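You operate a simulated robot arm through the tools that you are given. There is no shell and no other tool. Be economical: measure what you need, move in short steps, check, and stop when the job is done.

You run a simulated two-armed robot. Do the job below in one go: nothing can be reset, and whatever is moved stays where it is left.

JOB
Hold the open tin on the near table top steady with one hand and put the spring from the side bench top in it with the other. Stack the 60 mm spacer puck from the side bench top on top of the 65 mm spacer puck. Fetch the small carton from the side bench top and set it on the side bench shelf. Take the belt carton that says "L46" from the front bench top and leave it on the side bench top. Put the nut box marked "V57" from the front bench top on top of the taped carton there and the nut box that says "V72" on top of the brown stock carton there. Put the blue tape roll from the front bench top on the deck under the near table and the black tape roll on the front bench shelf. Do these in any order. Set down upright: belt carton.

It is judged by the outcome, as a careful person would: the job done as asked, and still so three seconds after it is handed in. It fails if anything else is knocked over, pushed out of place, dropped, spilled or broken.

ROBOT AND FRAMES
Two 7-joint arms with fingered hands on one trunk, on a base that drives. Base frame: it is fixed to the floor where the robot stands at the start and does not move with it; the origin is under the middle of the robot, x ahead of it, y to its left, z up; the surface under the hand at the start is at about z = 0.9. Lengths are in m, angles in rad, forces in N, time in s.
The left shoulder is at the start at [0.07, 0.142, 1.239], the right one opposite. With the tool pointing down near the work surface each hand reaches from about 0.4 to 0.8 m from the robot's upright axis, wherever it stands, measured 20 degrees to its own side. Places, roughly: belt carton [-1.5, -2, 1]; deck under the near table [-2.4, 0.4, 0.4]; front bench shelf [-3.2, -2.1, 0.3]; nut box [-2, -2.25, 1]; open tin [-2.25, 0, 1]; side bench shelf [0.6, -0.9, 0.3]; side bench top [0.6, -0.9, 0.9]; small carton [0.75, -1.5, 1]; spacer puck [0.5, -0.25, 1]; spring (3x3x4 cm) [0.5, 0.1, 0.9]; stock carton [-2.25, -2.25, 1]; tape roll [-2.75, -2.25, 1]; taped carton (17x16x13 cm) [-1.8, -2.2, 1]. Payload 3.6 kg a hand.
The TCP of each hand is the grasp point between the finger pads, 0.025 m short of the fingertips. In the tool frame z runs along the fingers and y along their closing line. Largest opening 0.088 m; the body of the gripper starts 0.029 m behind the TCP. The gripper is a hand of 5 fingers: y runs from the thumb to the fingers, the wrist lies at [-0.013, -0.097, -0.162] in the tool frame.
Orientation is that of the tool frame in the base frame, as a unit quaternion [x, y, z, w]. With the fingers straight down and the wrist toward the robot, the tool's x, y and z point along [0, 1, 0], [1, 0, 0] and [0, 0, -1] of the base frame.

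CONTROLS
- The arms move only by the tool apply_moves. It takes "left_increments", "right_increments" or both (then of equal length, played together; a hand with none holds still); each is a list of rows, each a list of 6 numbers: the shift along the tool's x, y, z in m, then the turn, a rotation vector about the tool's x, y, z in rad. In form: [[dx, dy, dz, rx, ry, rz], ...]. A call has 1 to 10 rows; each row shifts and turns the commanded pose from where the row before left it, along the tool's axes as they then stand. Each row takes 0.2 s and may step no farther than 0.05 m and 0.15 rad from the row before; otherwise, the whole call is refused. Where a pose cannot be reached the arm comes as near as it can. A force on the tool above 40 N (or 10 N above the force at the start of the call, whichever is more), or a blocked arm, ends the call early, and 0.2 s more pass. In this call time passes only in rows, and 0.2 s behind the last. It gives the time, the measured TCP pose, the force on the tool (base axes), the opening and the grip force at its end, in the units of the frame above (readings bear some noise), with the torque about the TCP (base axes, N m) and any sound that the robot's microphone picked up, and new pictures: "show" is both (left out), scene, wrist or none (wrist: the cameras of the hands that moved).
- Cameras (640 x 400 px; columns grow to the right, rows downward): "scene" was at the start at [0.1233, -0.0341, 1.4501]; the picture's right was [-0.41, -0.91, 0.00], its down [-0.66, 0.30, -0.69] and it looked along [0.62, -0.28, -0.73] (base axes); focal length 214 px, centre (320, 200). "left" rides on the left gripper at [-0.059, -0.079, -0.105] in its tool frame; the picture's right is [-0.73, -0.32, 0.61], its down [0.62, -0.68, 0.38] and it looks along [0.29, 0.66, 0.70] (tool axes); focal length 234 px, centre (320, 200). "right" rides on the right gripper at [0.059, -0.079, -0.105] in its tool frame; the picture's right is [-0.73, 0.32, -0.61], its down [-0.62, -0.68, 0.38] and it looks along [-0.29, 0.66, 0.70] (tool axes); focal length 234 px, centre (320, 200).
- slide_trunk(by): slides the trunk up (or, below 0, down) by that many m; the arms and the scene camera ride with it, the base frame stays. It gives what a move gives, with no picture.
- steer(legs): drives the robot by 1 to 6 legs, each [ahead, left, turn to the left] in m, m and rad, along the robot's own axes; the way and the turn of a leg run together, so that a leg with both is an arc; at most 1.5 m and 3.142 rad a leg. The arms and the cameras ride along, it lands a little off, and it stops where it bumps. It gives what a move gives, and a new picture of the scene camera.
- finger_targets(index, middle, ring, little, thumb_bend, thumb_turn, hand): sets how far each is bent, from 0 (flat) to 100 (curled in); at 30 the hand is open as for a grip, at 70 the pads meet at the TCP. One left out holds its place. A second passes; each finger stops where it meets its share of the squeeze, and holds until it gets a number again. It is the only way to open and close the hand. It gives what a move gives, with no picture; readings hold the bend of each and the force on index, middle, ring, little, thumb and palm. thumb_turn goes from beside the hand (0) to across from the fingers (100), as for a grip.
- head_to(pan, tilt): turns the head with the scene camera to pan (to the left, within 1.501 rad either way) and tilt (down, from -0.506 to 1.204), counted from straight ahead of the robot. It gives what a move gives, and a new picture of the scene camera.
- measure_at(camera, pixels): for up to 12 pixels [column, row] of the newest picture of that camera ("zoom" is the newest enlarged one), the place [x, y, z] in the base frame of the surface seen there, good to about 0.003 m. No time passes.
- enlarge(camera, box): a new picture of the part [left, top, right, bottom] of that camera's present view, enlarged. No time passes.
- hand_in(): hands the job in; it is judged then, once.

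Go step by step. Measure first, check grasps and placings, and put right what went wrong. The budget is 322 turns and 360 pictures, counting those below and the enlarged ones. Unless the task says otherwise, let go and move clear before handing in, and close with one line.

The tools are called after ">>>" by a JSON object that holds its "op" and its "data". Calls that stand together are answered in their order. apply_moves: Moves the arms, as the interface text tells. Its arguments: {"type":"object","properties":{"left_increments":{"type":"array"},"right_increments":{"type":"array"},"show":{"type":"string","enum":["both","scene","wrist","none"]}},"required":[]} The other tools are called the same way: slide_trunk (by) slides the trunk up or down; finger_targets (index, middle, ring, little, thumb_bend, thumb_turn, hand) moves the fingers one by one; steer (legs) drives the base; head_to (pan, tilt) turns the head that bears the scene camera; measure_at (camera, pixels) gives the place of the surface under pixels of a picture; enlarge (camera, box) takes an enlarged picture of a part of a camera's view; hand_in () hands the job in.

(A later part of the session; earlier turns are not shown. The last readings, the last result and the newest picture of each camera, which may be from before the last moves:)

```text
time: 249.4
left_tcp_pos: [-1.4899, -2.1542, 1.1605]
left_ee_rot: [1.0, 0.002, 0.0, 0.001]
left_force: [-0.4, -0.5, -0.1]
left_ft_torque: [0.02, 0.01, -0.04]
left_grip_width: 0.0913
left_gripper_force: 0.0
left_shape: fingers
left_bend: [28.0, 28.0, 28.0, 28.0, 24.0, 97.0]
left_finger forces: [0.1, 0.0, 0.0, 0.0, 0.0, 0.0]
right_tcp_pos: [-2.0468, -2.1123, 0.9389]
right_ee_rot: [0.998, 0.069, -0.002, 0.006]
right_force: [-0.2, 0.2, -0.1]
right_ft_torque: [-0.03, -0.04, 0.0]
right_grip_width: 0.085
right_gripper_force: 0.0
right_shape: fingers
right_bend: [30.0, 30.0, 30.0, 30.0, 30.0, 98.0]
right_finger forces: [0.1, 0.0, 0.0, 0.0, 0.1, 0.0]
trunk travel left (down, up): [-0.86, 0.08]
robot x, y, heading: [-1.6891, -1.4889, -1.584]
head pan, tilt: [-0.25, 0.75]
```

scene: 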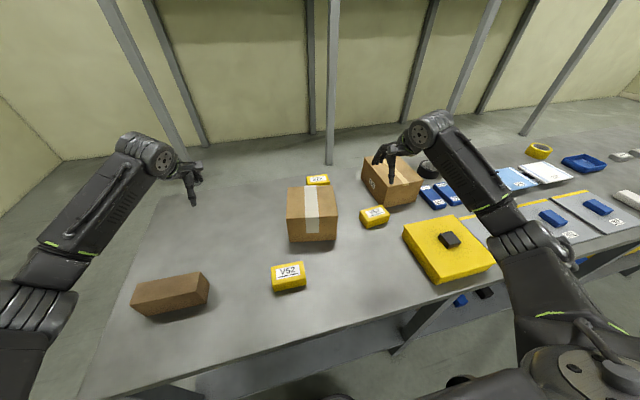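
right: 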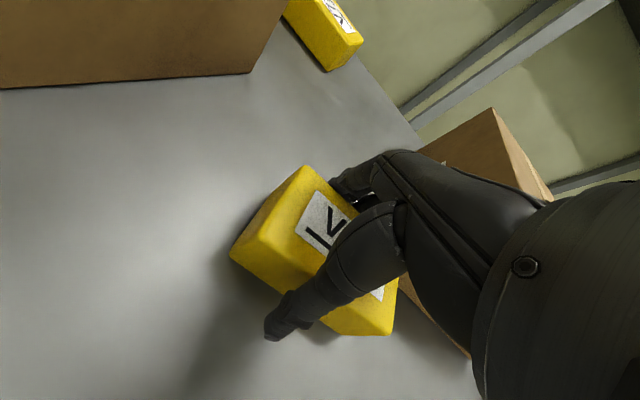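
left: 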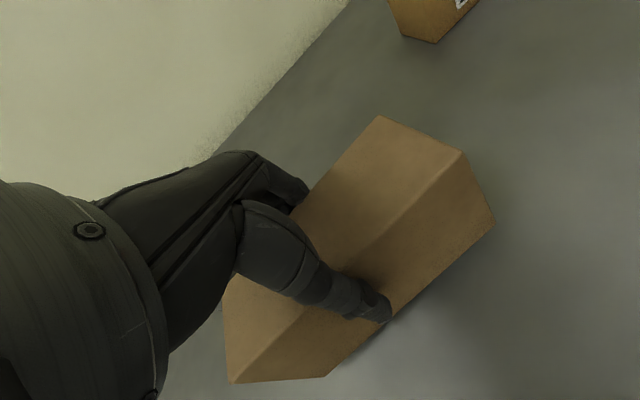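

>>> {"op": "finger_targets", "data": {"hand": "right", "index": 70, "middle": 70, "ring": 70, "little": 70, "thumb_bend": 70}}

>>> {"op": "apply_moves", "data": {"right_increments": [[0, 0, -0.03, 0, 0, 0], [0, 0, -0.04, 0, 0, 0], [0, 0, -0.04, 0, 0, 0], [0, 0, -0.04, 0, 0, 0], [0, 0, -0.04, 0, 0, 0]]}}

```text
time: 250.4
left_tcp_pos: [-1.489, -2.1546, 1.1613]
left_ee_rot: [1.0, 0.002, 0.0, 0.0]
left_force: [0.2, -0.2, -0.7]
left_ft_torque: [0.02, -0.02, -0.03]
left_grip_width: 0.0915
left_gripper_force: 0.0
left_shape: fingers
left_bend: [28.0, 28.0, 28.0, 28.0, 24.0, 97.0]
left_finger forces: [0.0, 0.1, 0.0, 0.1, 0.0, 0.0]
right_tcp_pos: [-2.0465, -2.1124, 0.9387]
right_ee_rot: [0.998, 0.068, -0.001, 0.008]
right_force: [1.3, -3.1, 4.5]
right_ft_torque: [-0.34, 0.03, 0.05]
right_grip_width: 0.0601
right_gripper_force: 35.8
right_shape: fingers
right_bend: [50.0, 57.0, 58.0, 62.0, 43.0, 90.0]
right_finger forces: [11.3, 8.7, 7.8, 8.4, 34.1, 0.1]
trunk travel left (down, up): [-0.86, 0.08]
robot x, y, heading: [-1.6885, -1.4917, -1.584]
head pan, tilt: [-0.25, 0.75]
```

```text
time: 251.6
left_tcp_pos: [-1.4894, -2.1554, 1.1604]
left_ee_rot: [1.0, 0.001, 0.001, 0.001]
left_force: [0.5, 0.4, -0.1]
left_ft_torque: [0.01, -0.05, -0.02]
left_grip_width: 0.0914
left_gripper_force: 0.0
left_shape: fingers
left_bend: [28.0, 28.0, 28.0, 28.0, 24.0, 97.0]
left_finger forces: [0.1, 0.0, 0.1, 0.1, 0.1, 0.1]
right_tcp_pos: [-2.0486, -2.1116, 1.1279]
right_ee_rot: [0.998, 0.068, 0.0, 0.006]
right_force: [-0.4, 0.1, -3.2]
right_ft_torque: [0.0, -0.02, -0.01]
right_grip_width: 0.0603
right_gripper_force: 33.6
right_shape: fingers
right_bend: [51.0, 58.0, 59.0, 62.0, 43.0, 90.0]
right_finger forces: [11.0, 7.8, 7.0, 7.6, 34.2, 0.0]
trunk travel left (down, up): [-0.86, 0.08]
robot x, y, heading: [-1.6898, -1.4881, -1.584]
head pan, tilt: [-0.25, 0.75]
```

scene: 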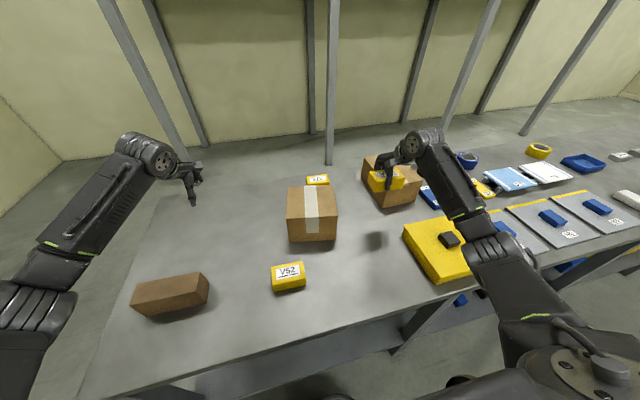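
right: 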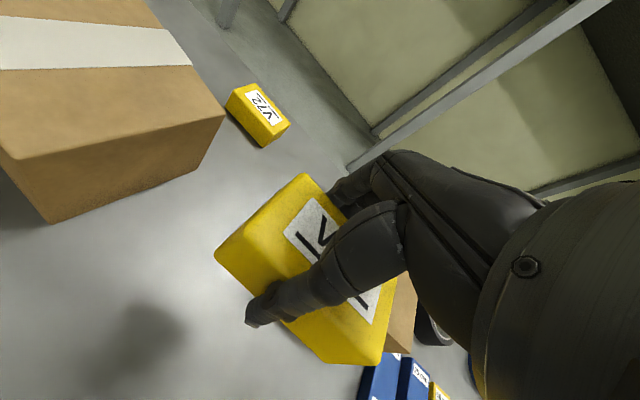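

V57 held. Driving left 0.24 to bring it over the taped carton.

>>> {"op": "steer", "data": {"legs": [[0.03, 0.24, 0.01]]}}

>>> {"op": "enlarge", "data": {"camera": "scene", "box": [320, 130, 460, 250]}}

```text
time: 253.4
left_tcp_pos: [-1.2435, -2.1833, 1.1609]
left_ee_rot: [1.0, 0.008, 0.001, 0.001]
left_force: [0.9, 0.2, 0.3]
left_ft_torque: [-0.01, 0.02, 0.04]
left_grip_width: 0.0913
left_gripper_force: 0.0
left_shape: fingers
left_bend: [28.0, 28.0, 28.0, 28.0, 24.0, 97.0]
left_finger forces: [0.0, 0.0, 0.0, 0.0, 0.0, 0.1]
right_tcp_pos: [-1.8036, -2.1473, 1.1259]
right_ee_rot: [0.997, 0.075, 0.001, 0.007]
right_force: [-0.1, -0.6, -3.2]
right_ft_torque: [-0.04, -0.04, -0.02]
right_grip_width: 0.0602
right_gripper_force: 33.4
right_shape: fingers
right_bend: [51.0, 58.0, 59.0, 62.0, 43.0, 90.0]
right_finger forces: [11.0, 7.7, 7.0, 7.5, 34.1, 0.1]
trunk travel left (down, up): [-0.86, 0.08]
robot x, y, heading: [-1.448, -1.5191, -1.565]
head pan, tilt: [-0.25, 0.75]
```

scene: 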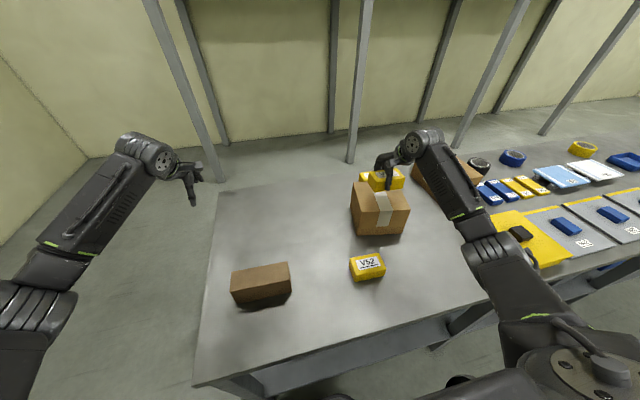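

```text
3.33 times, centred on (390, 190) of scene
```

zoom: 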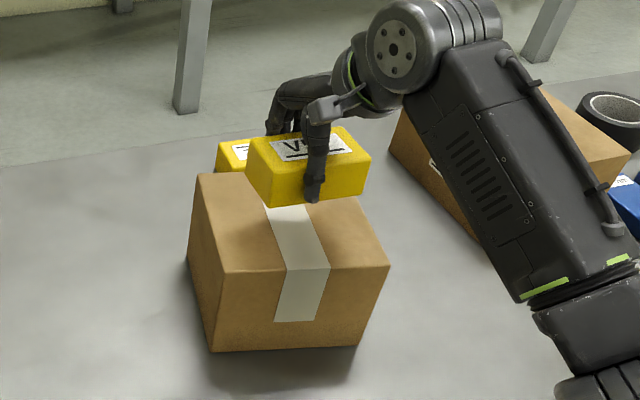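

Well placed over the carton's centre. Lowering to contact.

>>> {"op": "apply_moves", "data": {"right_increments": [[0, 0.008, 0.03, 0, 0, 0], [0, 0, 0.02, 0, 0, 0], [0, 0, 0.006, 0, 0, 0], [0, 0, 0.003, 0, 0, 0]], "show": "none"}}

```text
time: 254.4
left_tcp_pos: [-1.2403, -2.1828, 1.16]
left_ee_rot: [1.0, 0.008, 0.001, 0.001]
left_force: [0.4, 0.1, 0.2]
left_ft_torque: [0.01, -0.01, -0.01]
left_grip_width: 0.0915
left_gripper_force: 0.0
left_shape: fingers
left_bend: [28.0, 28.0, 28.0, 28.0, 24.0, 97.0]
left_finger forces: [0.0, 0.0, 0.0, 0.0, 0.0, 0.0]
right_tcp_pos: [-1.8007, -2.156, 1.0705]
right_ee_rot: [0.997, 0.076, -0.001, 0.007]
right_force: [0.6, -1.1, 1.0]
right_ft_torque: [-0.17, -0.02, 0.05]
right_grip_width: 0.0604
right_gripper_force: 34.2
right_shape: fingers
right_bend: [51.0, 58.0, 59.0, 62.0, 43.0, 90.0]
right_finger forces: [11.0, 8.1, 7.3, 7.7, 34.4, 0.0]
trunk travel left (down, up): [-0.86, 0.08]
robot x, y, heading: [-1.4422, -1.5207, -1.567]
head pan, tilt: [-0.25, 0.75]
```

Contact. Release and lift.

>>> {"op": "finger_targets", "data": {"hand": "right", "index": 30, "middle": 30, "ring": 30, "little": 30, "thumb_bend": 28}}

>>> {"op": "apply_moves", "data": {"right_increments": [[0, 0, -0.02, 0, 0, 0], [0, 0, -0.04, 0, 0, 0], [0, 0, -0.04, 0, 0, 0], [0, 0, -0.04, 0, 0, 0]]}}

>>> {"op": "enlarge", "data": {"camera": "scene", "box": [320, 130, 460, 250]}}

```text
time: 255.4
left_tcp_pos: [-1.2428, -2.1835, 1.1612]
left_ee_rot: [1.0, 0.008, 0.0, 0.001]
left_force: [1.1, -0.9, 0.3]
left_ft_torque: [-0.02, -0.02, 0.02]
left_grip_width: 0.0917
left_gripper_force: 0.0
left_shape: fingers
left_bend: [28.0, 28.0, 28.0, 28.0, 24.0, 97.0]
left_finger forces: [0.0, 0.0, 0.0, 0.1, 0.0, 0.1]
right_tcp_pos: [-1.801, -2.1569, 1.0682]
right_ee_rot: [0.997, 0.076, -0.001, 0.006]
right_force: [0.7, 1.0, -0.5]
right_ft_torque: [-0.03, -0.03, -0.01]
right_grip_width: 0.0861
right_gripper_force: 0.4
right_shape: fingers
right_bend: [30.0, 30.0, 30.0, 30.0, 28.0, 97.0]
right_finger forces: [0.1, 0.0, 0.0, 0.0, 0.4, 0.0]
trunk travel left (down, up): [-0.86, 0.08]
robot x, y, heading: [-1.4466, -1.5189, -1.568]
head pan, tilt: [-0.25, 0.75]
```

```text
time: 256.4
left_tcp_pos: [-1.2411, -2.1834, 1.1607]
left_ee_rot: [1.0, 0.009, 0.0, 0.002]
left_force: [0.5, -0.2, 0.1]
left_ft_torque: [0.01, -0.03, 0.06]
left_grip_width: 0.0915
left_gripper_force: 0.0
left_shape: fingers
left_bend: [28.0, 28.0, 28.0, 28.0, 24.0, 97.0]
left_finger forces: [0.0, 0.1, 0.0, 0.0, 0.1, 0.1]
right_tcp_pos: [-1.8, -2.1543, 1.2115]
right_ee_rot: [0.997, 0.074, -0.001, 0.006]
right_force: [0.0, 0.7, 0.5]
right_ft_torque: [-0.01, -0.02, 0.01]
right_grip_width: 0.0862
right_gripper_force: 0.1
right_shape: fingers
right_bend: [30.0, 30.0, 30.0, 30.0, 28.0, 97.0]
right_finger forces: [0.0, 0.0, 0.0, 0.0, 0.0, 0.1]
trunk travel left (down, up): [-0.86, 0.08]
robot x, y, heading: [-1.4488, -1.5165, -1.562]
head pan, tilt: [-0.25, 0.75]
```

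scene: 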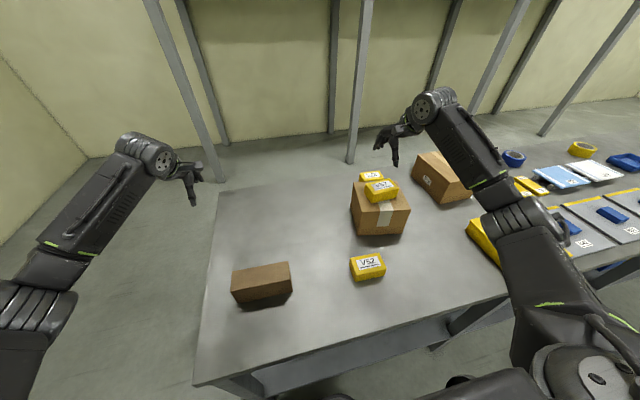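
right: 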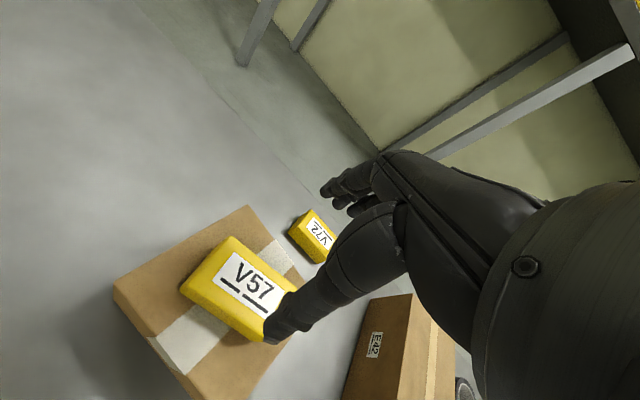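

```text
3.33 times, centred on (390, 190) of scene
```

zoom: 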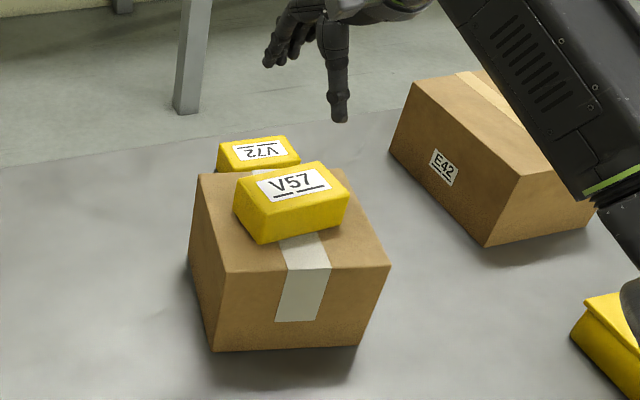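

V57 sits on the taped carton. Now V72: shifting base ahead 0.12 and right 0.13.

>>> {"op": "steer", "data": {"legs": [[0.12, -0.13, 0]]}}

>>> {"op": "enlarge", "data": {"camera": "right", "box": [0, 0, 640, 400]}}

```text
time: 257.9
left_tcp_pos: [-1.3643, -2.3016, 1.1619]
left_ee_rot: [1.0, 0.009, 0.0, 0.001]
left_force: [-0.2, 0.6, -0.6]
left_ft_torque: [-0.02, 0.02, 0.0]
left_grip_width: 0.0916
left_gripper_force: 0.2
left_shape: fingers
left_bend: [28.0, 28.0, 28.0, 28.0, 24.0, 97.0]
left_finger forces: [0.0, 0.0, 0.0, 0.0, 0.1, 0.1]
right_tcp_pos: [-1.9226, -2.2745, 1.2128]
right_ee_rot: [0.997, 0.077, -0.002, 0.007]
right_force: [-0.2, -0.4, 0.9]
right_ft_torque: [-0.02, 0.01, 0.0]
right_grip_width: 0.0862
right_gripper_force: 0.0
right_shape: fingers
right_bend: [30.0, 30.0, 30.0, 30.0, 28.0, 97.0]
right_finger forces: [0.1, 0.1, 0.0, 0.0, 0.1, 0.0]
trunk travel left (down, up): [-0.86, 0.08]
robot x, y, heading: [-1.5743, -1.6386, -1.569]
head pan, tilt: [-0.25, 0.75]
```

scene: 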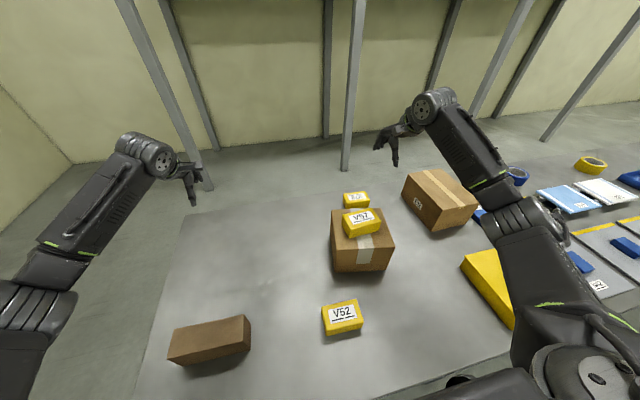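

```text
1.00 times, centred on (320, 200) of right (not enlarged: the box is as wide or as high as the picture)
```

zoom: 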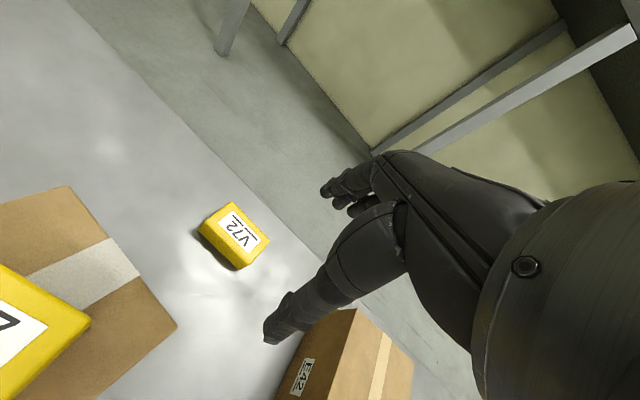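

>>> {"op": "measure_at", "data": {"camera": "zoom", "pixels": [[228, 207], [265, 238], [240, 262], [206, 230], [235, 233], [215, 228], [178, 325], [125, 240], [60, 190]]}}

>>> {"op": "measure_at", "data": {"camera": "scene", "pixels": [[350, 130], [345, 165], [300, 190], [410, 180]]}}

```text
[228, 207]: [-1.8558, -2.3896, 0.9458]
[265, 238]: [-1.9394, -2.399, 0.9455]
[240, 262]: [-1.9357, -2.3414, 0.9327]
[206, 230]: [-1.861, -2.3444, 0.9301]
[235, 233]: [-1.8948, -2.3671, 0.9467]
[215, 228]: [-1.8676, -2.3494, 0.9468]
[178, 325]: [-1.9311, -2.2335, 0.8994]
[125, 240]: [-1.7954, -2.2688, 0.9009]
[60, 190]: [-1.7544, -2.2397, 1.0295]
```

```text
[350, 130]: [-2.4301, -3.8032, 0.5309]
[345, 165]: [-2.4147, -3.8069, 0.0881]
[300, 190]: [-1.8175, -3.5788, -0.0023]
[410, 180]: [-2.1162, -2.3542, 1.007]
```

V72 centre (-1.898, -2.370), yaw matches the hand. Moving over it and down to 1.03.

>>> {"op": "apply_moves", "data": {"right_increments": [[0.003, 0.033, 0.01, 0, 0, 0], [0.003, 0.033, 0.01, 0, 0, 0], [0.004, 0.033, 0.01, 0, 0, 0], [0, 0, 0.045, 0, 0, 0], [0, 0, 0.045, 0, 0, 0], [0, 0, 0.045, 0, 0, 0]]}}

```text
time: 259.2
left_tcp_pos: [-1.3656, -2.3038, 1.1607]
left_ee_rot: [1.0, 0.01, 0.0, 0.0]
left_force: [0.1, -0.3, -0.2]
left_ft_torque: [-0.01, 0.01, -0.03]
left_grip_width: 0.0915
left_gripper_force: 0.1
left_shape: fingers
left_bend: [28.0, 28.0, 28.0, 28.0, 24.0, 97.0]
left_finger forces: [0.0, 0.1, 0.1, 0.1, 0.0, 0.1]
right_tcp_pos: [-1.8998, -2.3762, 1.0443]
right_ee_rot: [0.997, 0.077, -0.001, 0.006]
right_force: [0.4, -0.6, -0.9]
right_ft_torque: [0.0, 0.01, -0.01]
right_grip_width: 0.0859
right_gripper_force: 0.1
right_shape: fingers
right_bend: [30.0, 30.0, 30.0, 30.0, 28.0, 97.0]
right_finger forces: [0.0, 0.1, 0.0, 0.0, 0.1, 0.1]
trunk travel left (down, up): [-0.86, 0.08]
robot x, y, heading: [-1.5741, -1.6405, -1.564]
head pan, tilt: [-0.25, 0.75]
```

scene: 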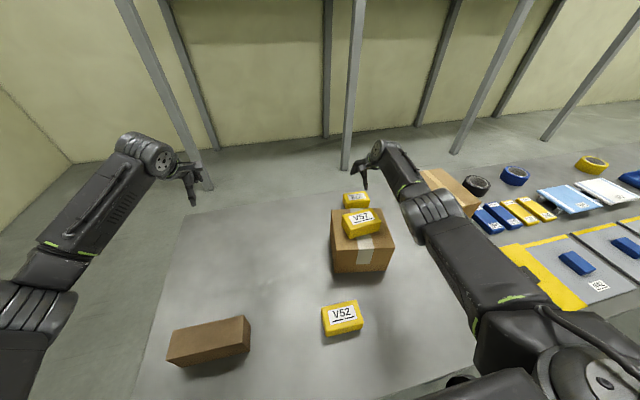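
right: 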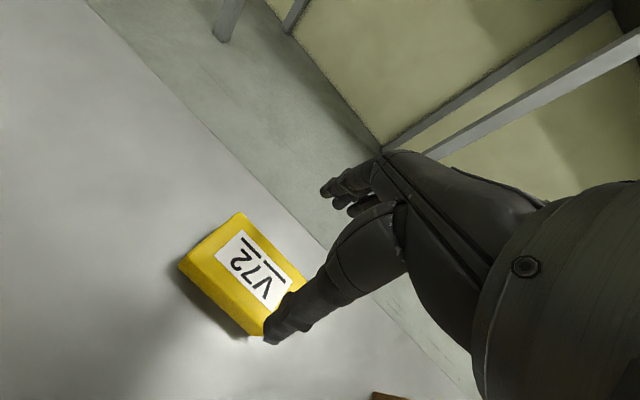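

>>> {"op": "measure_at", "data": {"camera": "scene", "pixels": [[395, 165], [410, 195], [430, 210], [470, 270], [425, 180], [440, 195]]}}

>>> {"op": "apply_moves", "data": {"right_increments": [[0, -0.004, 0.03, 0, 0, 0], [0, 0, 0.03, 0, 0, 0]], "show": "wrist"}}

```text
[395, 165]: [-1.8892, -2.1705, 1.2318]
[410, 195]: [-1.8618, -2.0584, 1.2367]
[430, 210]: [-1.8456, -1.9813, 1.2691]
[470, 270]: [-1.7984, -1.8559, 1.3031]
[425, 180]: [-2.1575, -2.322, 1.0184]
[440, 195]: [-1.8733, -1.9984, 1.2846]
```

```text
time: 259.9
left_tcp_pos: [-1.3658, -2.304, 1.1605]
left_ee_rot: [1.0, 0.01, 0.0, 0.001]
left_force: [0.3, 0.1, 0.3]
left_ft_torque: [0.03, 0.01, 0.02]
left_grip_width: 0.0916
left_gripper_force: 0.1
left_shape: fingers
left_bend: [28.0, 28.0, 28.0, 28.0, 24.0, 97.0]
left_finger forces: [0.1, 0.0, 0.1, 0.0, 0.0, 0.1]
right_tcp_pos: [-1.8956, -2.3633, 0.9846]
right_ee_rot: [0.997, 0.078, -0.002, 0.006]
right_force: [-0.4, -0.3, 1.0]
right_ft_torque: [-0.01, -0.02, -0.01]
right_grip_width: 0.0863
right_gripper_force: 0.1
right_shape: fingers
right_bend: [30.0, 30.0, 30.0, 30.0, 28.0, 97.0]
right_finger forces: [0.0, 0.1, 0.0, 0.1, 0.1, 0.0]
right hand out of reach, approached as far as the arm can: row 2
trunk travel left (down, up): [-0.86, 0.08]
robot x, y, heading: [-1.577, -1.638, -1.562]
head pan, tilt: [-0.25, 0.75]
```

right: 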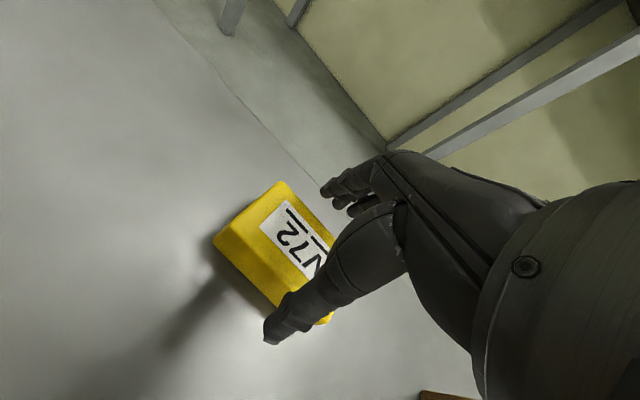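

The arm is at full stretch; nudging the base ahead 0.02 and lowering by trunk.

>>> {"op": "steer", "data": {"legs": [[0.022, 0, 0]]}}

>>> {"op": "slide_trunk", "data": {"by": -0.03}}

>>> {"op": "enlarge", "data": {"camera": "right", "box": [0, 0, 640, 400]}}

>>> {"op": "measure_at", "data": {"camera": "zoom", "pixels": [[295, 175], [225, 245], [240, 270], [268, 330], [335, 190], [350, 205], [290, 310]]}}

```text
time: 260.6
left_tcp_pos: [-1.3664, -2.3205, 1.1646]
left_ee_rot: [1.0, 0.01, 0.0, 0.004]
left_force: [1.0, -0.2, -0.6]
left_ft_torque: [-0.04, -0.01, 0.0]
left_grip_width: 0.0915
left_gripper_force: 0.0
left_shape: fingers
left_bend: [28.0, 28.0, 28.0, 28.0, 24.0, 97.0]
left_finger forces: [0.0, 0.0, 0.0, 0.1, 0.0, 0.1]
right_tcp_pos: [-1.8953, -2.3808, 0.9886]
right_ee_rot: [0.997, 0.077, -0.002, 0.008]
right_force: [0.3, 0.3, 0.5]
right_ft_torque: [-0.03, -0.01, 0.0]
right_grip_width: 0.0865
right_gripper_force: 0.0
right_shape: fingers
right_bend: [30.0, 30.0, 30.0, 30.0, 28.0, 97.0]
right_finger forces: [0.0, 0.0, 0.0, 0.0, 0.0, 0.0]
trunk travel left (down, up): [-0.86, 0.08]
robot x, y, heading: [-1.5749, -1.6622, -1.56]
head pan, tilt: [-0.25, 0.75]
```

scene: 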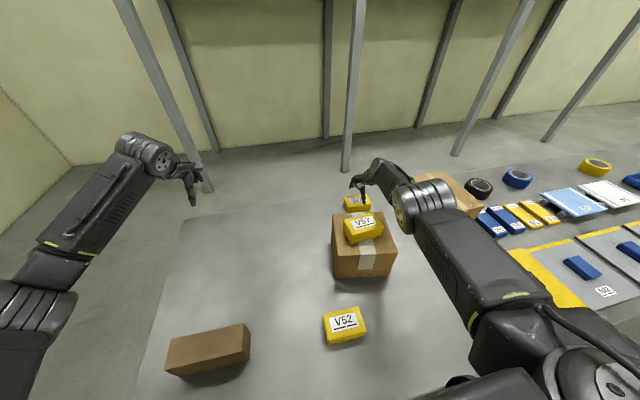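

```text
time: 261.4
left_tcp_pos: [-1.3674, -2.3262, 1.1294]
left_ee_rot: [1.0, 0.01, 0.001, 0.001]
left_force: [0.5, -0.8, 0.3]
left_ft_torque: [-0.02, 0.03, 0.0]
left_grip_width: 0.0913
left_gripper_force: 0.0
left_shape: fingers
left_bend: [28.0, 28.0, 28.0, 28.0, 24.0, 97.0]
left_finger forces: [0.0, 0.0, 0.0, 0.0, 0.0, 0.0]
right_tcp_pos: [-1.8961, -2.3843, 0.9554]
right_ee_rot: [0.997, 0.077, -0.001, 0.006]
right_force: [-0.2, 0.0, 0.6]
right_ft_torque: [-0.02, -0.02, 0.0]
right_grip_width: 0.0861
right_gripper_force: 0.0
right_shape: fingers
right_bend: [30.0, 30.0, 30.0, 30.0, 28.0, 97.0]
right_finger forces: [0.0, 0.1, 0.0, 0.0, 0.0, 0.0]
trunk travel left (down, up): [-0.83, 0.11]
robot x, y, heading: [-1.5738, -1.6642, -1.564]
head pan, tilt: [-0.25, 0.75]
```

```text
1.00 times, centred on (320, 200) of right (not enlarged: the box is as wide or as high as the picture)
```

zoom: 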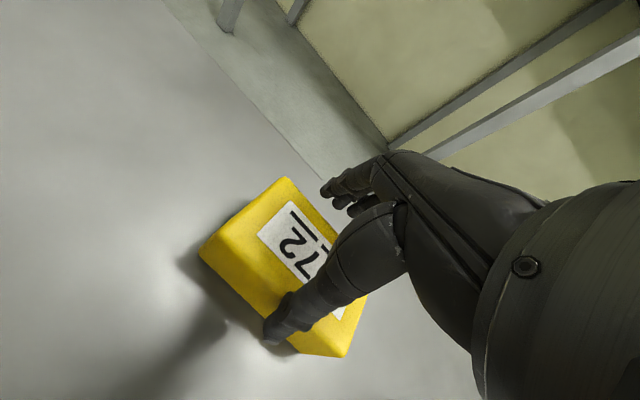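

```text
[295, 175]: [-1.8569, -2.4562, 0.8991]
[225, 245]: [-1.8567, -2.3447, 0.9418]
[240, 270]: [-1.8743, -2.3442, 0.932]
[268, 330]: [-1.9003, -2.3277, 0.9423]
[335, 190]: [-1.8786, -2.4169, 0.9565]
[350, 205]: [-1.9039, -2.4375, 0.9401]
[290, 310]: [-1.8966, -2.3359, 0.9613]
```

Hand is 12 mm too far back; correct by −0.012 in tool y, then lower.

>>> {"op": "apply_moves", "data": {"right_increments": [[0, -0.012, 0, 0, 0, 0]], "show": "none"}}

>>> {"op": "slide_trunk", "data": {"by": -0.018}}

>>> {"op": "finger_targets", "data": {"hand": "right", "index": 70, "middle": 70, "ring": 70, "little": 70, "thumb_bend": 70}}

>>> {"op": "enlarge", "data": {"camera": "right", "box": [0, 0, 640, 400]}}

```text
time: 261.8
left_tcp_pos: [-1.3664, -2.3255, 1.1306]
left_ee_rot: [1.0, 0.01, 0.001, 0.002]
left_force: [-0.2, 0.0, 0.0]
left_ft_torque: [0.01, -0.03, -0.02]
left_grip_width: 0.0915
left_gripper_force: 0.0
left_shape: fingers
left_bend: [28.0, 28.0, 28.0, 28.0, 24.0, 97.0]
left_finger forces: [0.1, 0.0, 0.1, 0.0, 0.0, 0.0]
right_tcp_pos: [-1.9016, -2.3818, 0.9515]
right_ee_rot: [0.997, 0.077, 0.0, 0.006]
right_force: [1.0, 0.2, -1.2]
right_ft_torque: [-0.01, 0.01, 0.02]
right_grip_width: 0.0861
right_gripper_force: 0.0
right_shape: fingers
right_bend: [30.0, 30.0, 30.0, 30.0, 28.0, 97.0]
right_finger forces: [0.0, 0.1, 0.0, 0.0, 0.0, 0.0]
right hand out of reach, approached as far as the arm can: row 1
trunk travel left (down, up): [-0.83, 0.11]
robot x, y, heading: [-1.5738, -1.6637, -1.562]
head pan, tilt: [-0.25, 0.75]
```

```text
time: 262.4
left_tcp_pos: [-1.3651, -2.3257, 1.113]
left_ee_rot: [1.0, 0.011, 0.0, 0.002]
left_force: [0.4, -0.6, 0.2]
left_ft_torque: [0.01, 0.01, -0.02]
left_grip_width: 0.0915
left_gripper_force: 0.0
left_shape: fingers
left_bend: [28.0, 28.0, 28.0, 28.0, 24.0, 97.0]
left_finger forces: [0.0, 0.0, 0.0, 0.0, 0.1, 0.0]
right_tcp_pos: [-1.9002, -2.3827, 0.9346]
right_ee_rot: [0.997, 0.077, -0.001, 0.006]
right_force: [-0.2, 1.3, 1.4]
right_ft_torque: [0.04, 0.0, 0.01]
right_grip_width: 0.0878
right_gripper_force: 1.0
right_shape: fingers
right_bend: [30.0, 30.0, 30.0, 30.0, 26.0, 97.0]
right_finger forces: [0.1, 0.0, 0.0, 0.0, 1.8, 0.1]
trunk travel left (down, up): [-0.812, 0.128]
robot x, y, heading: [-1.5727, -1.6624, -1.566]
head pan, tilt: [-0.25, 0.75]
```

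```text
time: 263.4
left_tcp_pos: [-1.3656, -2.3256, 1.1124]
left_ee_rot: [1.0, 0.01, 0.0, 0.003]
left_force: [-0.1, 0.3, 0.1]
left_ft_torque: [-0.02, 0.01, 0.01]
left_grip_width: 0.0915
left_gripper_force: 0.2
left_shape: fingers
left_bend: [28.0, 28.0, 28.0, 28.0, 24.0, 97.0]
left_finger forces: [0.0, 0.0, 0.0, 0.0, 0.0, 0.1]
right_tcp_pos: [-1.8996, -2.3821, 0.935]
right_ee_rot: [0.997, 0.077, -0.001, 0.006]
right_force: [0.5, -1.8, 4.1]
right_ft_torque: [-0.28, -0.02, 0.12]
right_grip_width: 0.0603
right_gripper_force: 40.0
right_shape: fingers
right_bend: [43.0, 55.0, 57.0, 62.0, 52.0, 91.0]
right_finger forces: [15.5, 8.4, 8.2, 7.9, 39.4, 0.1]
trunk travel left (down, up): [-0.812, 0.128]
robot x, y, heading: [-1.5736, -1.661, -1.564]
head pan, tilt: [-0.25, 0.75]
```

```text
1.00 times, centred on (320, 200) of right (not enlarged: the box is as wide or as high as the picture)
```

zoom: 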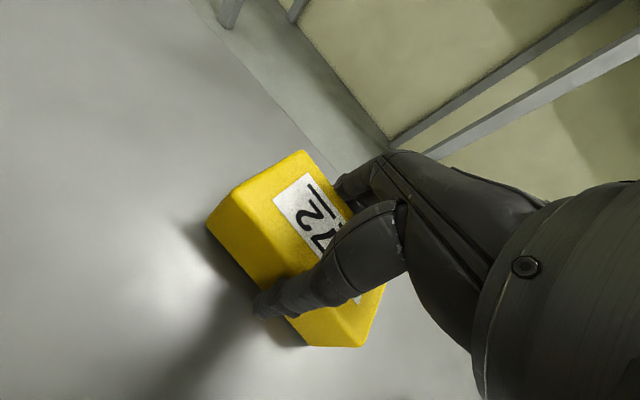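

V72 gripped (40 N). Raise the trunk, then the arm.

>>> {"op": "slide_trunk", "data": {"by": 0.12}}

>>> {"op": "apply_moves", "data": {"right_increments": [[-0.01, 0, -0.035, 0, 0, 0], [-0.01, 0, -0.035, 0, 0, 0], [-0.01, 0, -0.035, 0, 0, 0]]}}

```text
time: 264.9
left_tcp_pos: [-1.3664, -2.3261, 1.2326]
left_ee_rot: [1.0, 0.011, 0.0, 0.001]
left_force: [-0.8, 0.0, -1.1]
left_ft_torque: [-0.01, 0.04, 0.0]
left_grip_width: 0.0916
left_gripper_force: 0.0
left_shape: fingers
left_bend: [28.0, 28.0, 28.0, 28.0, 24.0, 97.0]
left_finger forces: [0.0, 0.0, 0.0, 0.1, 0.0, 0.0]
right_tcp_pos: [-1.9008, -2.3826, 1.0541]
right_ee_rot: [0.997, 0.077, -0.001, 0.006]
right_force: [0.8, -0.7, -3.5]
right_ft_torque: [-0.02, 0.04, 0.0]
right_grip_width: 0.0602
right_gripper_force: 38.9
right_shape: fingers
right_bend: [43.0, 55.0, 58.0, 62.0, 52.0, 91.0]
right_finger forces: [16.0, 7.8, 7.7, 7.3, 39.7, 0.0]
trunk travel left (down, up): [-0.932, 0.008]
robot x, y, heading: [-1.5754, -1.6629, -1.567]
head pan, tilt: [-0.25, 0.75]
```

```text
time: 265.8
left_tcp_pos: [-1.3665, -2.3268, 1.2324]
left_ee_rot: [1.0, 0.011, 0.0, 0.001]
left_force: [1.0, -0.1, -0.4]
left_ft_torque: [0.02, 0.01, -0.02]
left_grip_width: 0.0914
left_gripper_force: 0.0
left_shape: fingers
left_bend: [28.0, 28.0, 28.0, 28.0, 24.0, 97.0]
left_finger forces: [0.0, 0.0, 0.1, 0.0, 0.0, 0.1]
right_tcp_pos: [-1.9333, -2.398, 1.1547]
right_ee_rot: [0.997, 0.077, -0.001, 0.005]
right_force: [-0.6, 0.4, -3.6]
right_ft_torque: [0.0, -0.01, 0.0]
right_grip_width: 0.0602
right_gripper_force: 39.3
right_shape: fingers
right_bend: [43.0, 55.0, 58.0, 62.0, 52.0, 91.0]
right_finger forces: [16.2, 8.0, 7.7, 7.2, 39.6, 0.0]
right hand out of reach, approached as far as the arm can: row 1, 2
trunk travel left (down, up): [-0.932, 0.008]
robot x, y, heading: [-1.575, -1.66, -1.564]
head pan, tilt: [-0.25, 0.75]
```

scene: 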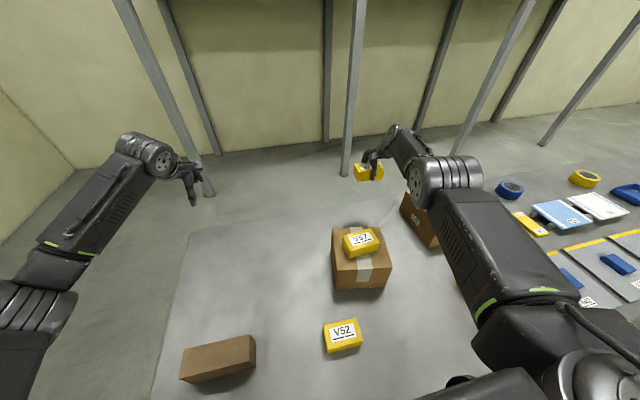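
right: 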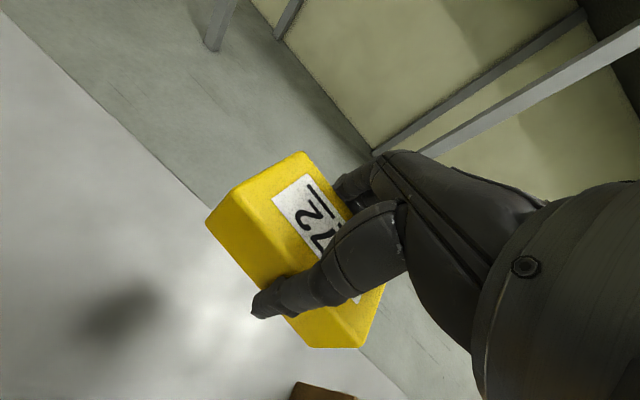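

V72 is up (bottom ≈1.12). Back 0.16 and right 0.25 brings it over the stock carton.

>>> {"op": "steer", "data": {"legs": [[-0.16, 0, 0], [0, -0.25, 0]]}}

>>> {"op": "head_to", "data": {"pan": -0.45, "tilt": 0.8}}

>>> {"op": "enlarge", "data": {"camera": "scene", "box": [240, 100, 400, 240]}}

```text
time: 268.6
left_tcp_pos: [-1.6046, -2.1672, 1.2311]
left_ee_rot: [1.0, 0.013, -0.001, 0.001]
left_force: [-0.1, 0.1, -0.4]
left_ft_torque: [0.0, 0.0, 0.03]
left_grip_width: 0.0913
left_gripper_force: 0.0
left_shape: fingers
left_bend: [28.0, 28.0, 28.0, 28.0, 24.0, 97.0]
left_finger forces: [0.0, 0.0, 0.0, 0.0, 0.0, 0.0]
right_tcp_pos: [-2.1706, -2.241, 1.1544]
right_ee_rot: [0.997, 0.081, -0.002, 0.006]
right_force: [0.1, 0.5, -4.2]
right_ft_torque: [-0.03, 0.02, 0.0]
right_grip_width: 0.06
right_gripper_force: 39.9
right_shape: fingers
right_bend: [43.0, 55.0, 58.0, 62.0, 52.0, 91.0]
right_finger forces: [16.2, 7.9, 7.6, 7.2, 39.5, 0.0]
trunk travel left (down, up): [-0.932, 0.008]
robot x, y, heading: [-1.8216, -1.5046, -1.558]
head pan, tilt: [-0.25, 0.75]
```

scene: 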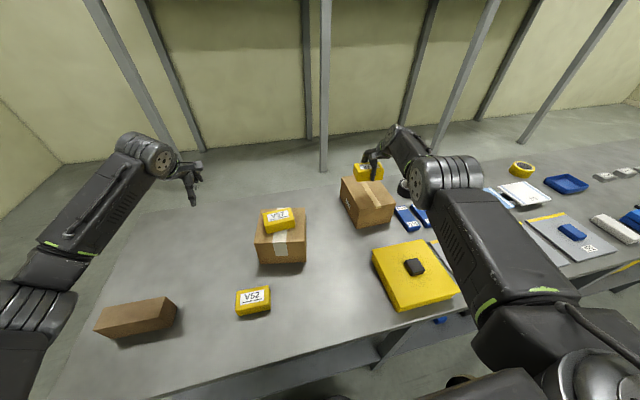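

```text
time: 269.3
left_tcp_pos: [-1.6076, -2.1674, 1.2322]
left_ee_rot: [1.0, 0.013, 0.0, 0.001]
left_force: [0.5, 0.2, -0.6]
left_ft_torque: [-0.01, 0.0, -0.02]
left_grip_width: 0.0914
left_gripper_force: 0.1
left_shape: fingers
left_bend: [28.0, 28.0, 28.0, 28.0, 24.0, 97.0]
left_finger forces: [0.1, 0.0, 0.0, 0.0, 0.0, 0.0]
right_tcp_pos: [-2.1731, -2.2406, 1.1554]
right_ee_rot: [0.997, 0.08, 0.0, 0.006]
right_force: [-0.4, 0.3, -3.5]
right_ft_torque: [-0.01, 0.02, -0.02]
right_grip_width: 0.06
right_gripper_force: 39.3
right_shape: fingers
right_bend: [43.0, 55.0, 58.0, 62.0, 52.0, 91.0]
right_finger forces: [16.1, 7.9, 7.6, 7.3, 39.5, 0.0]
trunk travel left (down, up): [-0.932, 0.008]
robot x, y, heading: [-1.8166, -1.5048, -1.56]
head pan, tilt: [-0.45, 0.799]
```

scene: 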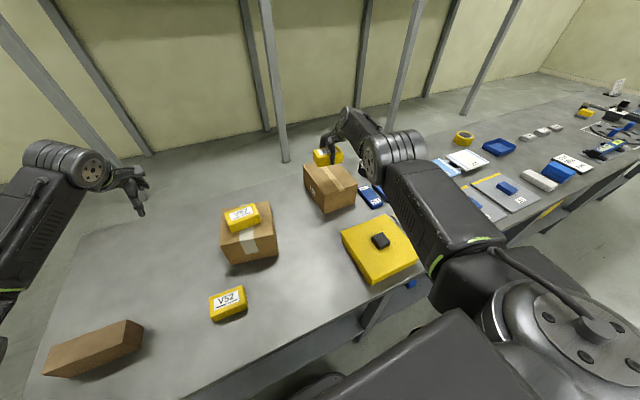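

```text
2.86 times, centred on (320, 170) of scene
```

zoom: 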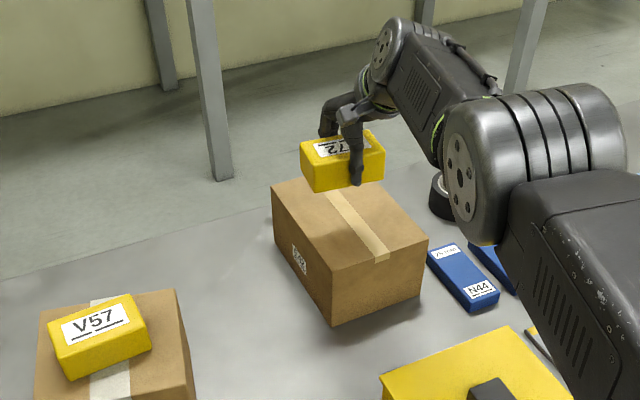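

>>> {"op": "measure_at", "data": {"camera": "zoom", "pixels": [[275, 183], [330, 266], [425, 238], [385, 200], [350, 220], [300, 150], [382, 160], [316, 190], [320, 175]]}}

```text
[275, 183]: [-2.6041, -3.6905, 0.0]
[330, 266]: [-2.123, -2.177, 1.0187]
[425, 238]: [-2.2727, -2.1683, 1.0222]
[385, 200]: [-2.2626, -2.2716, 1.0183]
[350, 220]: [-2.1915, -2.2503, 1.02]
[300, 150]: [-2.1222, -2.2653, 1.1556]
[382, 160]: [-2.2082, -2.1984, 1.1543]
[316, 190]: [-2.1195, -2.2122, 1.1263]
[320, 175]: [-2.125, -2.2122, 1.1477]
```

Stock carton top spans x −2.12…−2.27, y −2.17…−2.37 at z 1.02. Shift the box to its centre and lower.

>>> {"op": "apply_moves", "data": {"right_increments": [[-0.018, 0.01, 0.01, 0, 0, 0], [-0.018, 0.01, 0.02, 0, 0, 0], [0, 0, 0.03, 0, 0, 0], [0, 0, 0.025, 0, 0, 0]], "show": "none"}}

>>> {"op": "enlarge", "data": {"camera": "scene", "box": [240, 100, 400, 240]}}

```text
time: 270.3
left_tcp_pos: [-1.6066, -2.1688, 1.2318]
left_ee_rot: [1.0, 0.013, 0.0, 0.001]
left_force: [-1.3, 0.3, 0.5]
left_ft_torque: [-0.01, 0.0, -0.01]
left_grip_width: 0.0915
left_gripper_force: 0.0
left_shape: fingers
left_bend: [28.0, 28.0, 28.0, 28.0, 24.0, 97.0]
left_finger forces: [0.0, 0.1, 0.0, 0.0, 0.0, 0.0]
right_tcp_pos: [-2.1784, -2.2255, 1.0782]
right_ee_rot: [0.997, 0.081, -0.001, 0.007]
right_force: [-0.5, -0.3, -3.0]
right_ft_torque: [-0.05, 0.02, -0.03]
right_grip_width: 0.0601
right_gripper_force: 38.7
right_shape: fingers
right_bend: [43.0, 55.0, 58.0, 62.0, 53.0, 91.0]
right_finger forces: [16.0, 7.9, 7.6, 7.2, 39.3, 0.0]
right hand out of reach, approached as far as the arm can: row 1, 2, 3, 4
trunk travel left (down, up): [-0.932, 0.008]
robot x, y, heading: [-1.8194, -1.5049, -1.558]
head pan, tilt: [-0.45, 0.799]
```

```text
2.86 times, centred on (320, 170) of scene
```

zoom: 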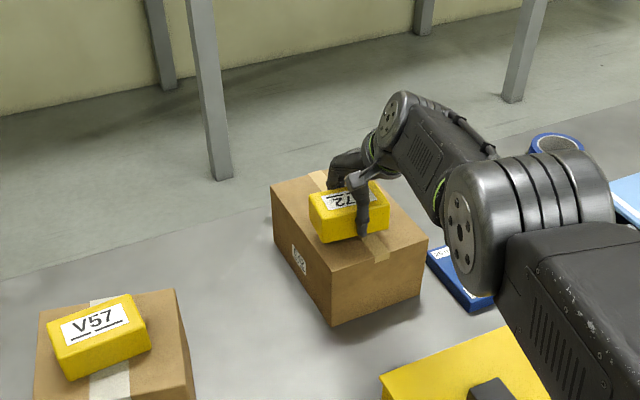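

At the reach limit; nudge the base ahead 0.03 and right 0.02, then lower with the trunk.

>>> {"op": "steer", "data": {"legs": [[0.032, -0.018, 0]]}}

>>> {"op": "slide_trunk", "data": {"by": -0.017}}

>>> {"op": "slide_trunk", "data": {"by": -0.004}}

```text
time: 271.1
left_tcp_pos: [-1.62, -2.1913, 1.2361]
left_ee_rot: [1.0, 0.012, -0.002, 0.005]
left_force: [-0.2, 0.3, 0.5]
left_ft_torque: [-0.03, 0.06, -0.02]
left_grip_width: 0.0916
left_gripper_force: 0.0
left_shape: fingers
left_bend: [28.0, 28.0, 28.0, 28.0, 24.0, 97.0]
left_finger forces: [0.0, 0.0, 0.1, 0.1, 0.1, 0.0]
right_tcp_pos: [-2.1918, -2.2502, 1.0858]
right_ee_rot: [0.997, 0.08, -0.002, 0.008]
right_force: [0.7, -0.1, -3.5]
right_ft_torque: [-0.09, 0.0, -0.04]
right_grip_width: 0.0598
right_gripper_force: 39.0
right_shape: fingers
right_bend: [43.0, 55.0, 58.0, 62.0, 53.0, 91.0]
right_finger forces: [16.1, 7.6, 7.6, 7.1, 39.3, 0.0]
trunk travel left (down, up): [-0.932, 0.008]
robot x, y, heading: [-1.8367, -1.538, -1.559]
head pan, tilt: [-0.45, 0.799]
```

scene: 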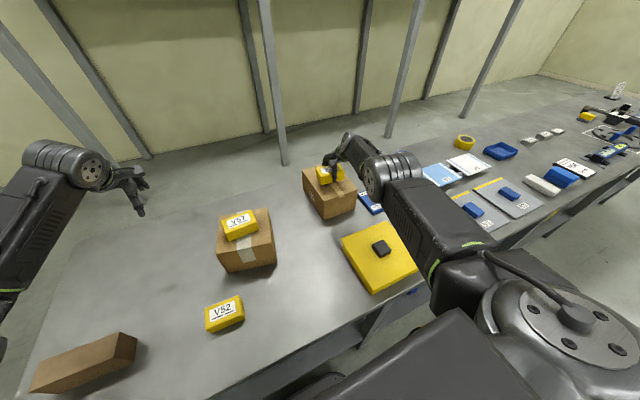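

```text
time: 271.8
left_tcp_pos: [-1.623, -2.1968, 1.2166]
left_ee_rot: [1.0, 0.013, 0.0, 0.001]
left_force: [-0.4, 0.0, 0.5]
left_ft_torque: [-0.02, 0.01, -0.01]
left_grip_width: 0.0916
left_gripper_force: 0.0
left_shape: fingers
left_bend: [28.0, 28.0, 28.0, 28.0, 24.0, 97.0]
left_finger forces: [0.1, 0.0, 0.0, 0.0, 0.0, 0.0]
right_tcp_pos: [-2.1934, -2.2546, 1.0649]
right_ee_rot: [0.997, 0.08, -0.001, 0.005]
right_force: [0.6, 0.5, -4.3]
right_ft_torque: [-0.05, 0.04, -0.01]
right_grip_width: 0.0599
right_gripper_force: 38.6
right_shape: fingers
right_bend: [43.0, 55.0, 58.0, 62.0, 53.0, 91.0]
right_finger forces: [16.0, 7.8, 7.6, 7.0, 39.4, 0.0]
trunk travel left (down, up): [-0.915, 0.025]
robot x, y, heading: [-1.8378, -1.5386, -1.56]
head pan, tilt: [-0.45, 0.799]
```

```text
time: 272.3
left_tcp_pos: [-1.6232, -2.1989, 1.2109]
left_ee_rot: [1.0, 0.013, 0.0, 0.001]
left_force: [-0.1, -0.5, 0.2]
left_ft_torque: [-0.01, -0.02, 0.02]
left_grip_width: 0.0913
left_gripper_force: 0.1
left_shape: fingers
left_bend: [28.0, 28.0, 28.0, 28.0, 24.0, 97.0]
left_finger forces: [0.1, 0.0, 0.0, 0.1, 0.0, 0.0]
right_tcp_pos: [-2.1945, -2.2566, 1.0589]
right_ee_rot: [0.997, 0.08, 0.0, 0.005]
right_force: [-0.6, -0.2, -3.8]
right_ft_torque: [-0.01, 0.03, -0.01]
right_grip_width: 0.0599
right_gripper_force: 38.7
right_shape: fingers
right_bend: [43.0, 55.0, 58.0, 62.0, 53.0, 91.0]
right_finger forces: [16.0, 7.9, 7.7, 7.0, 39.2, 0.0]
trunk travel left (down, up): [-0.911, 0.029]
robot x, y, heading: [-1.8334, -1.5361, -1.556]
head pan, tilt: [-0.45, 0.799]
```

Still no contact (−3.8 N). A few millimetres more.

>>> {"op": "slide_trunk", "data": {"by": -0.004}}

>>> {"op": "slide_trunk", "data": {"by": -0.003}}

```text
time: 272.8
left_tcp_pos: [-1.6236, -2.1978, 1.2084]
left_ee_rot: [1.0, 0.013, 0.0, 0.001]
left_force: [0.5, 0.3, 0.4]
left_ft_torque: [-0.01, 0.03, 0.03]
left_grip_width: 0.0914
left_gripper_force: 0.0
left_shape: fingers
left_bend: [28.0, 28.0, 28.0, 28.0, 24.0, 97.0]
left_finger forces: [0.0, 0.0, 0.0, 0.0, 0.1, 0.0]
right_tcp_pos: [-2.1943, -2.255, 1.0567]
right_ee_rot: [0.997, 0.08, -0.001, 0.006]
right_force: [-0.3, -0.3, 1.5]
right_ft_torque: [-0.15, -0.04, -0.03]
right_grip_width: 0.0598
right_gripper_force: 39.1
right_shape: fingers
right_bend: [43.0, 56.0, 58.0, 63.0, 53.0, 91.0]
right_finger forces: [15.9, 8.1, 7.9, 7.1, 39.7, 0.1]
trunk travel left (down, up): [-0.907, 0.033]
robot x, y, heading: [-1.8341, -1.5364, -1.559]
head pan, tilt: [-0.45, 0.799]
```

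```text
time: 273.4
left_tcp_pos: [-1.623, -2.1979, 1.2052]
left_ee_rot: [1.0, 0.013, 0.0, 0.001]
left_force: [-0.4, 0.2, 0.7]
left_ft_torque: [0.04, 0.01, 0.01]
left_grip_width: 0.0916
left_gripper_force: 0.1
left_shape: fingers
left_bend: [28.0, 28.0, 28.0, 28.0, 24.0, 97.0]
left_finger forces: [0.0, 0.1, 0.1, 0.1, 0.1, 0.0]
right_tcp_pos: [-2.1948, -2.2554, 1.0543]
right_ee_rot: [0.997, 0.079, -0.001, 0.007]
right_force: [-0.9, -3.9, 12.6]
right_ft_torque: [-0.5, 0.03, 0.01]
right_grip_width: 0.06
right_gripper_force: 41.0
right_shape: fingers
right_bend: [43.0, 55.0, 58.0, 63.0, 53.0, 91.0]
right_finger forces: [16.2, 9.2, 8.8, 7.6, 40.2, 0.1]
trunk travel left (down, up): [-0.904, 0.036]
robot x, y, heading: [-1.8354, -1.5379, -1.56]
head pan, tilt: [-0.45, 0.799]
```

In contact. Release and raise.

>>> {"op": "finger_targets", "data": {"hand": "right", "index": 28, "middle": 29, "ring": 30, "little": 30, "thumb_bend": 28}}

>>> {"op": "slide_trunk", "data": {"by": 0.035}}

>>> {"op": "apply_moves", "data": {"right_increments": [[0, -0.005, -0.04, 0, 0, 0], [0, -0.01, -0.04, 0, 0, 0], [0, -0.02, -0.04, 0, 0, 0]]}}

>>> {"op": "enlarge", "data": {"camera": "scene", "box": [180, 130, 420, 280]}}

```text
time: 274.4
left_tcp_pos: [-1.623, -2.199, 1.2037]
left_ee_rot: [1.0, 0.014, 0.0, 0.001]
left_force: [0.6, -0.3, -0.5]
left_ft_torque: [-0.03, 0.01, 0.02]
left_grip_width: 0.0917
left_gripper_force: 0.0
left_shape: fingers
left_bend: [28.0, 28.0, 28.0, 28.0, 24.0, 97.0]
left_finger forces: [0.0, 0.0, 0.0, 0.0, 0.0, 0.0]
right_tcp_pos: [-2.1937, -2.2559, 1.0519]
right_ee_rot: [0.997, 0.08, 0.0, 0.005]
right_force: [0.2, 0.9, 1.0]
right_ft_torque: [0.03, 0.01, 0.01]
right_grip_width: 0.0894
right_gripper_force: 0.7
right_shape: fingers
right_bend: [28.0, 28.0, 30.0, 30.0, 27.0, 97.0]
right_finger forces: [0.0, 0.0, 0.1, 0.0, 1.4, 0.0]
trunk travel left (down, up): [-0.904, 0.036]
robot x, y, heading: [-1.8347, -1.5345, -1.554]
head pan, tilt: [-0.45, 0.799]
```

```text
time: 275.1
left_tcp_pos: [-1.6247, -2.1974, 1.2391]
left_ee_rot: [1.0, 0.013, 0.0, 0.001]
left_force: [1.1, -0.8, -1.0]
left_ft_torque: [0.0, -0.01, 0.02]
left_grip_width: 0.0913
left_gripper_force: 0.0
left_shape: fingers
left_bend: [28.0, 28.0, 28.0, 28.0, 24.0, 97.0]
left_finger forces: [0.0, 0.0, 0.0, 0.0, 0.0, 0.1]
right_tcp_pos: [-2.1951, -2.2551, 1.0874]
right_ee_rot: [0.997, 0.08, 0.0, 0.005]
right_force: [-0.5, 0.1, -0.5]
right_ft_torque: [0.0, 0.01, -0.01]
right_grip_width: 0.0891
right_gripper_force: 0.0
right_shape: fingers
right_bend: [28.0, 28.0, 30.0, 30.0, 28.0, 97.0]
right_finger forces: [0.0, 0.0, 0.0, 0.1, 0.0, 0.0]
trunk travel left (down, up): [-0.939, 0.001]
robot x, y, heading: [-1.8333, -1.5346, -1.562]
head pan, tilt: [-0.45, 0.799]
```

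```text
time: 275.9
left_tcp_pos: [-1.6231, -2.1975, 1.2389]
left_ee_rot: [1.0, 0.014, 0.0, 0.0]
left_force: [-0.2, -0.1, 0.5]
left_ft_torque: [-0.04, -0.01, 0.05]
left_grip_width: 0.0915
left_gripper_force: 0.1
left_shape: fingers
left_bend: [28.0, 28.0, 28.0, 28.0, 24.0, 97.0]
left_finger forces: [0.0, 0.1, 0.0, 0.1, 0.0, 0.1]
right_tcp_pos: [-2.218, -2.266, 1.2013]
right_ee_rot: [0.997, 0.08, 0.001, 0.006]
right_force: [-0.7, -0.5, 0.4]
right_ft_torque: [0.02, 0.03, 0.02]
right_grip_width: 0.089
right_gripper_force: 0.0
right_shape: fingers
right_bend: [28.0, 28.0, 30.0, 30.0, 28.0, 97.0]
right_finger forces: [0.0, 0.0, 0.0, 0.1, 0.1, 0.0]
right hand out of reach, approached as far as the arm can: row 1, 2, 3
trunk travel left (down, up): [-0.939, 0.001]
robot x, y, heading: [-1.8318, -1.5385, -1.561]
head pan, tilt: [-0.45, 0.799]
```

scene: 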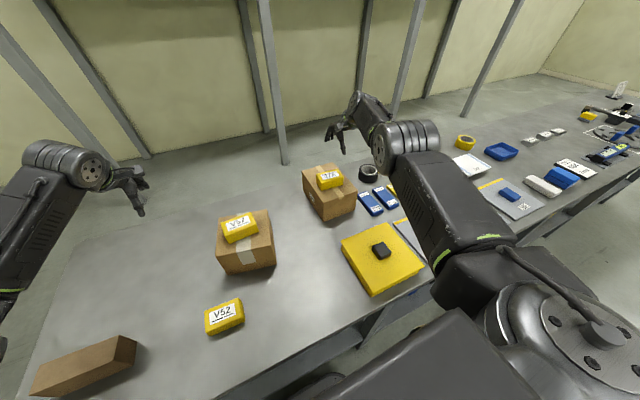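
right: 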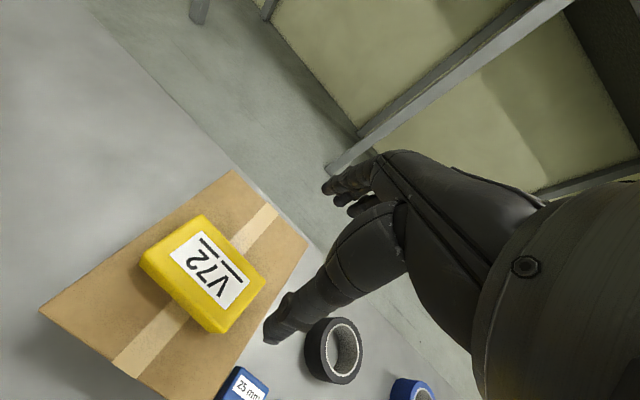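

```text
2.67 times, centred on (300, 205) of scene
```

zoom: 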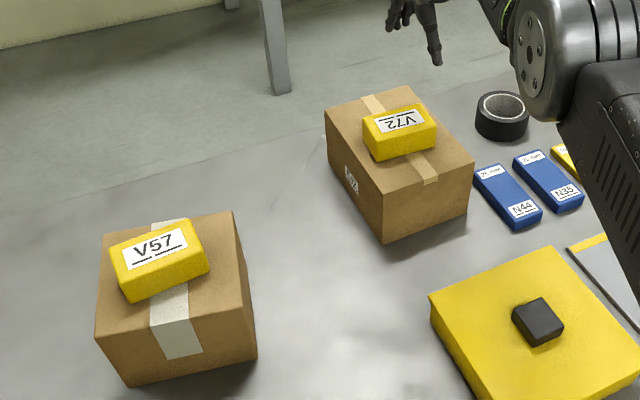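

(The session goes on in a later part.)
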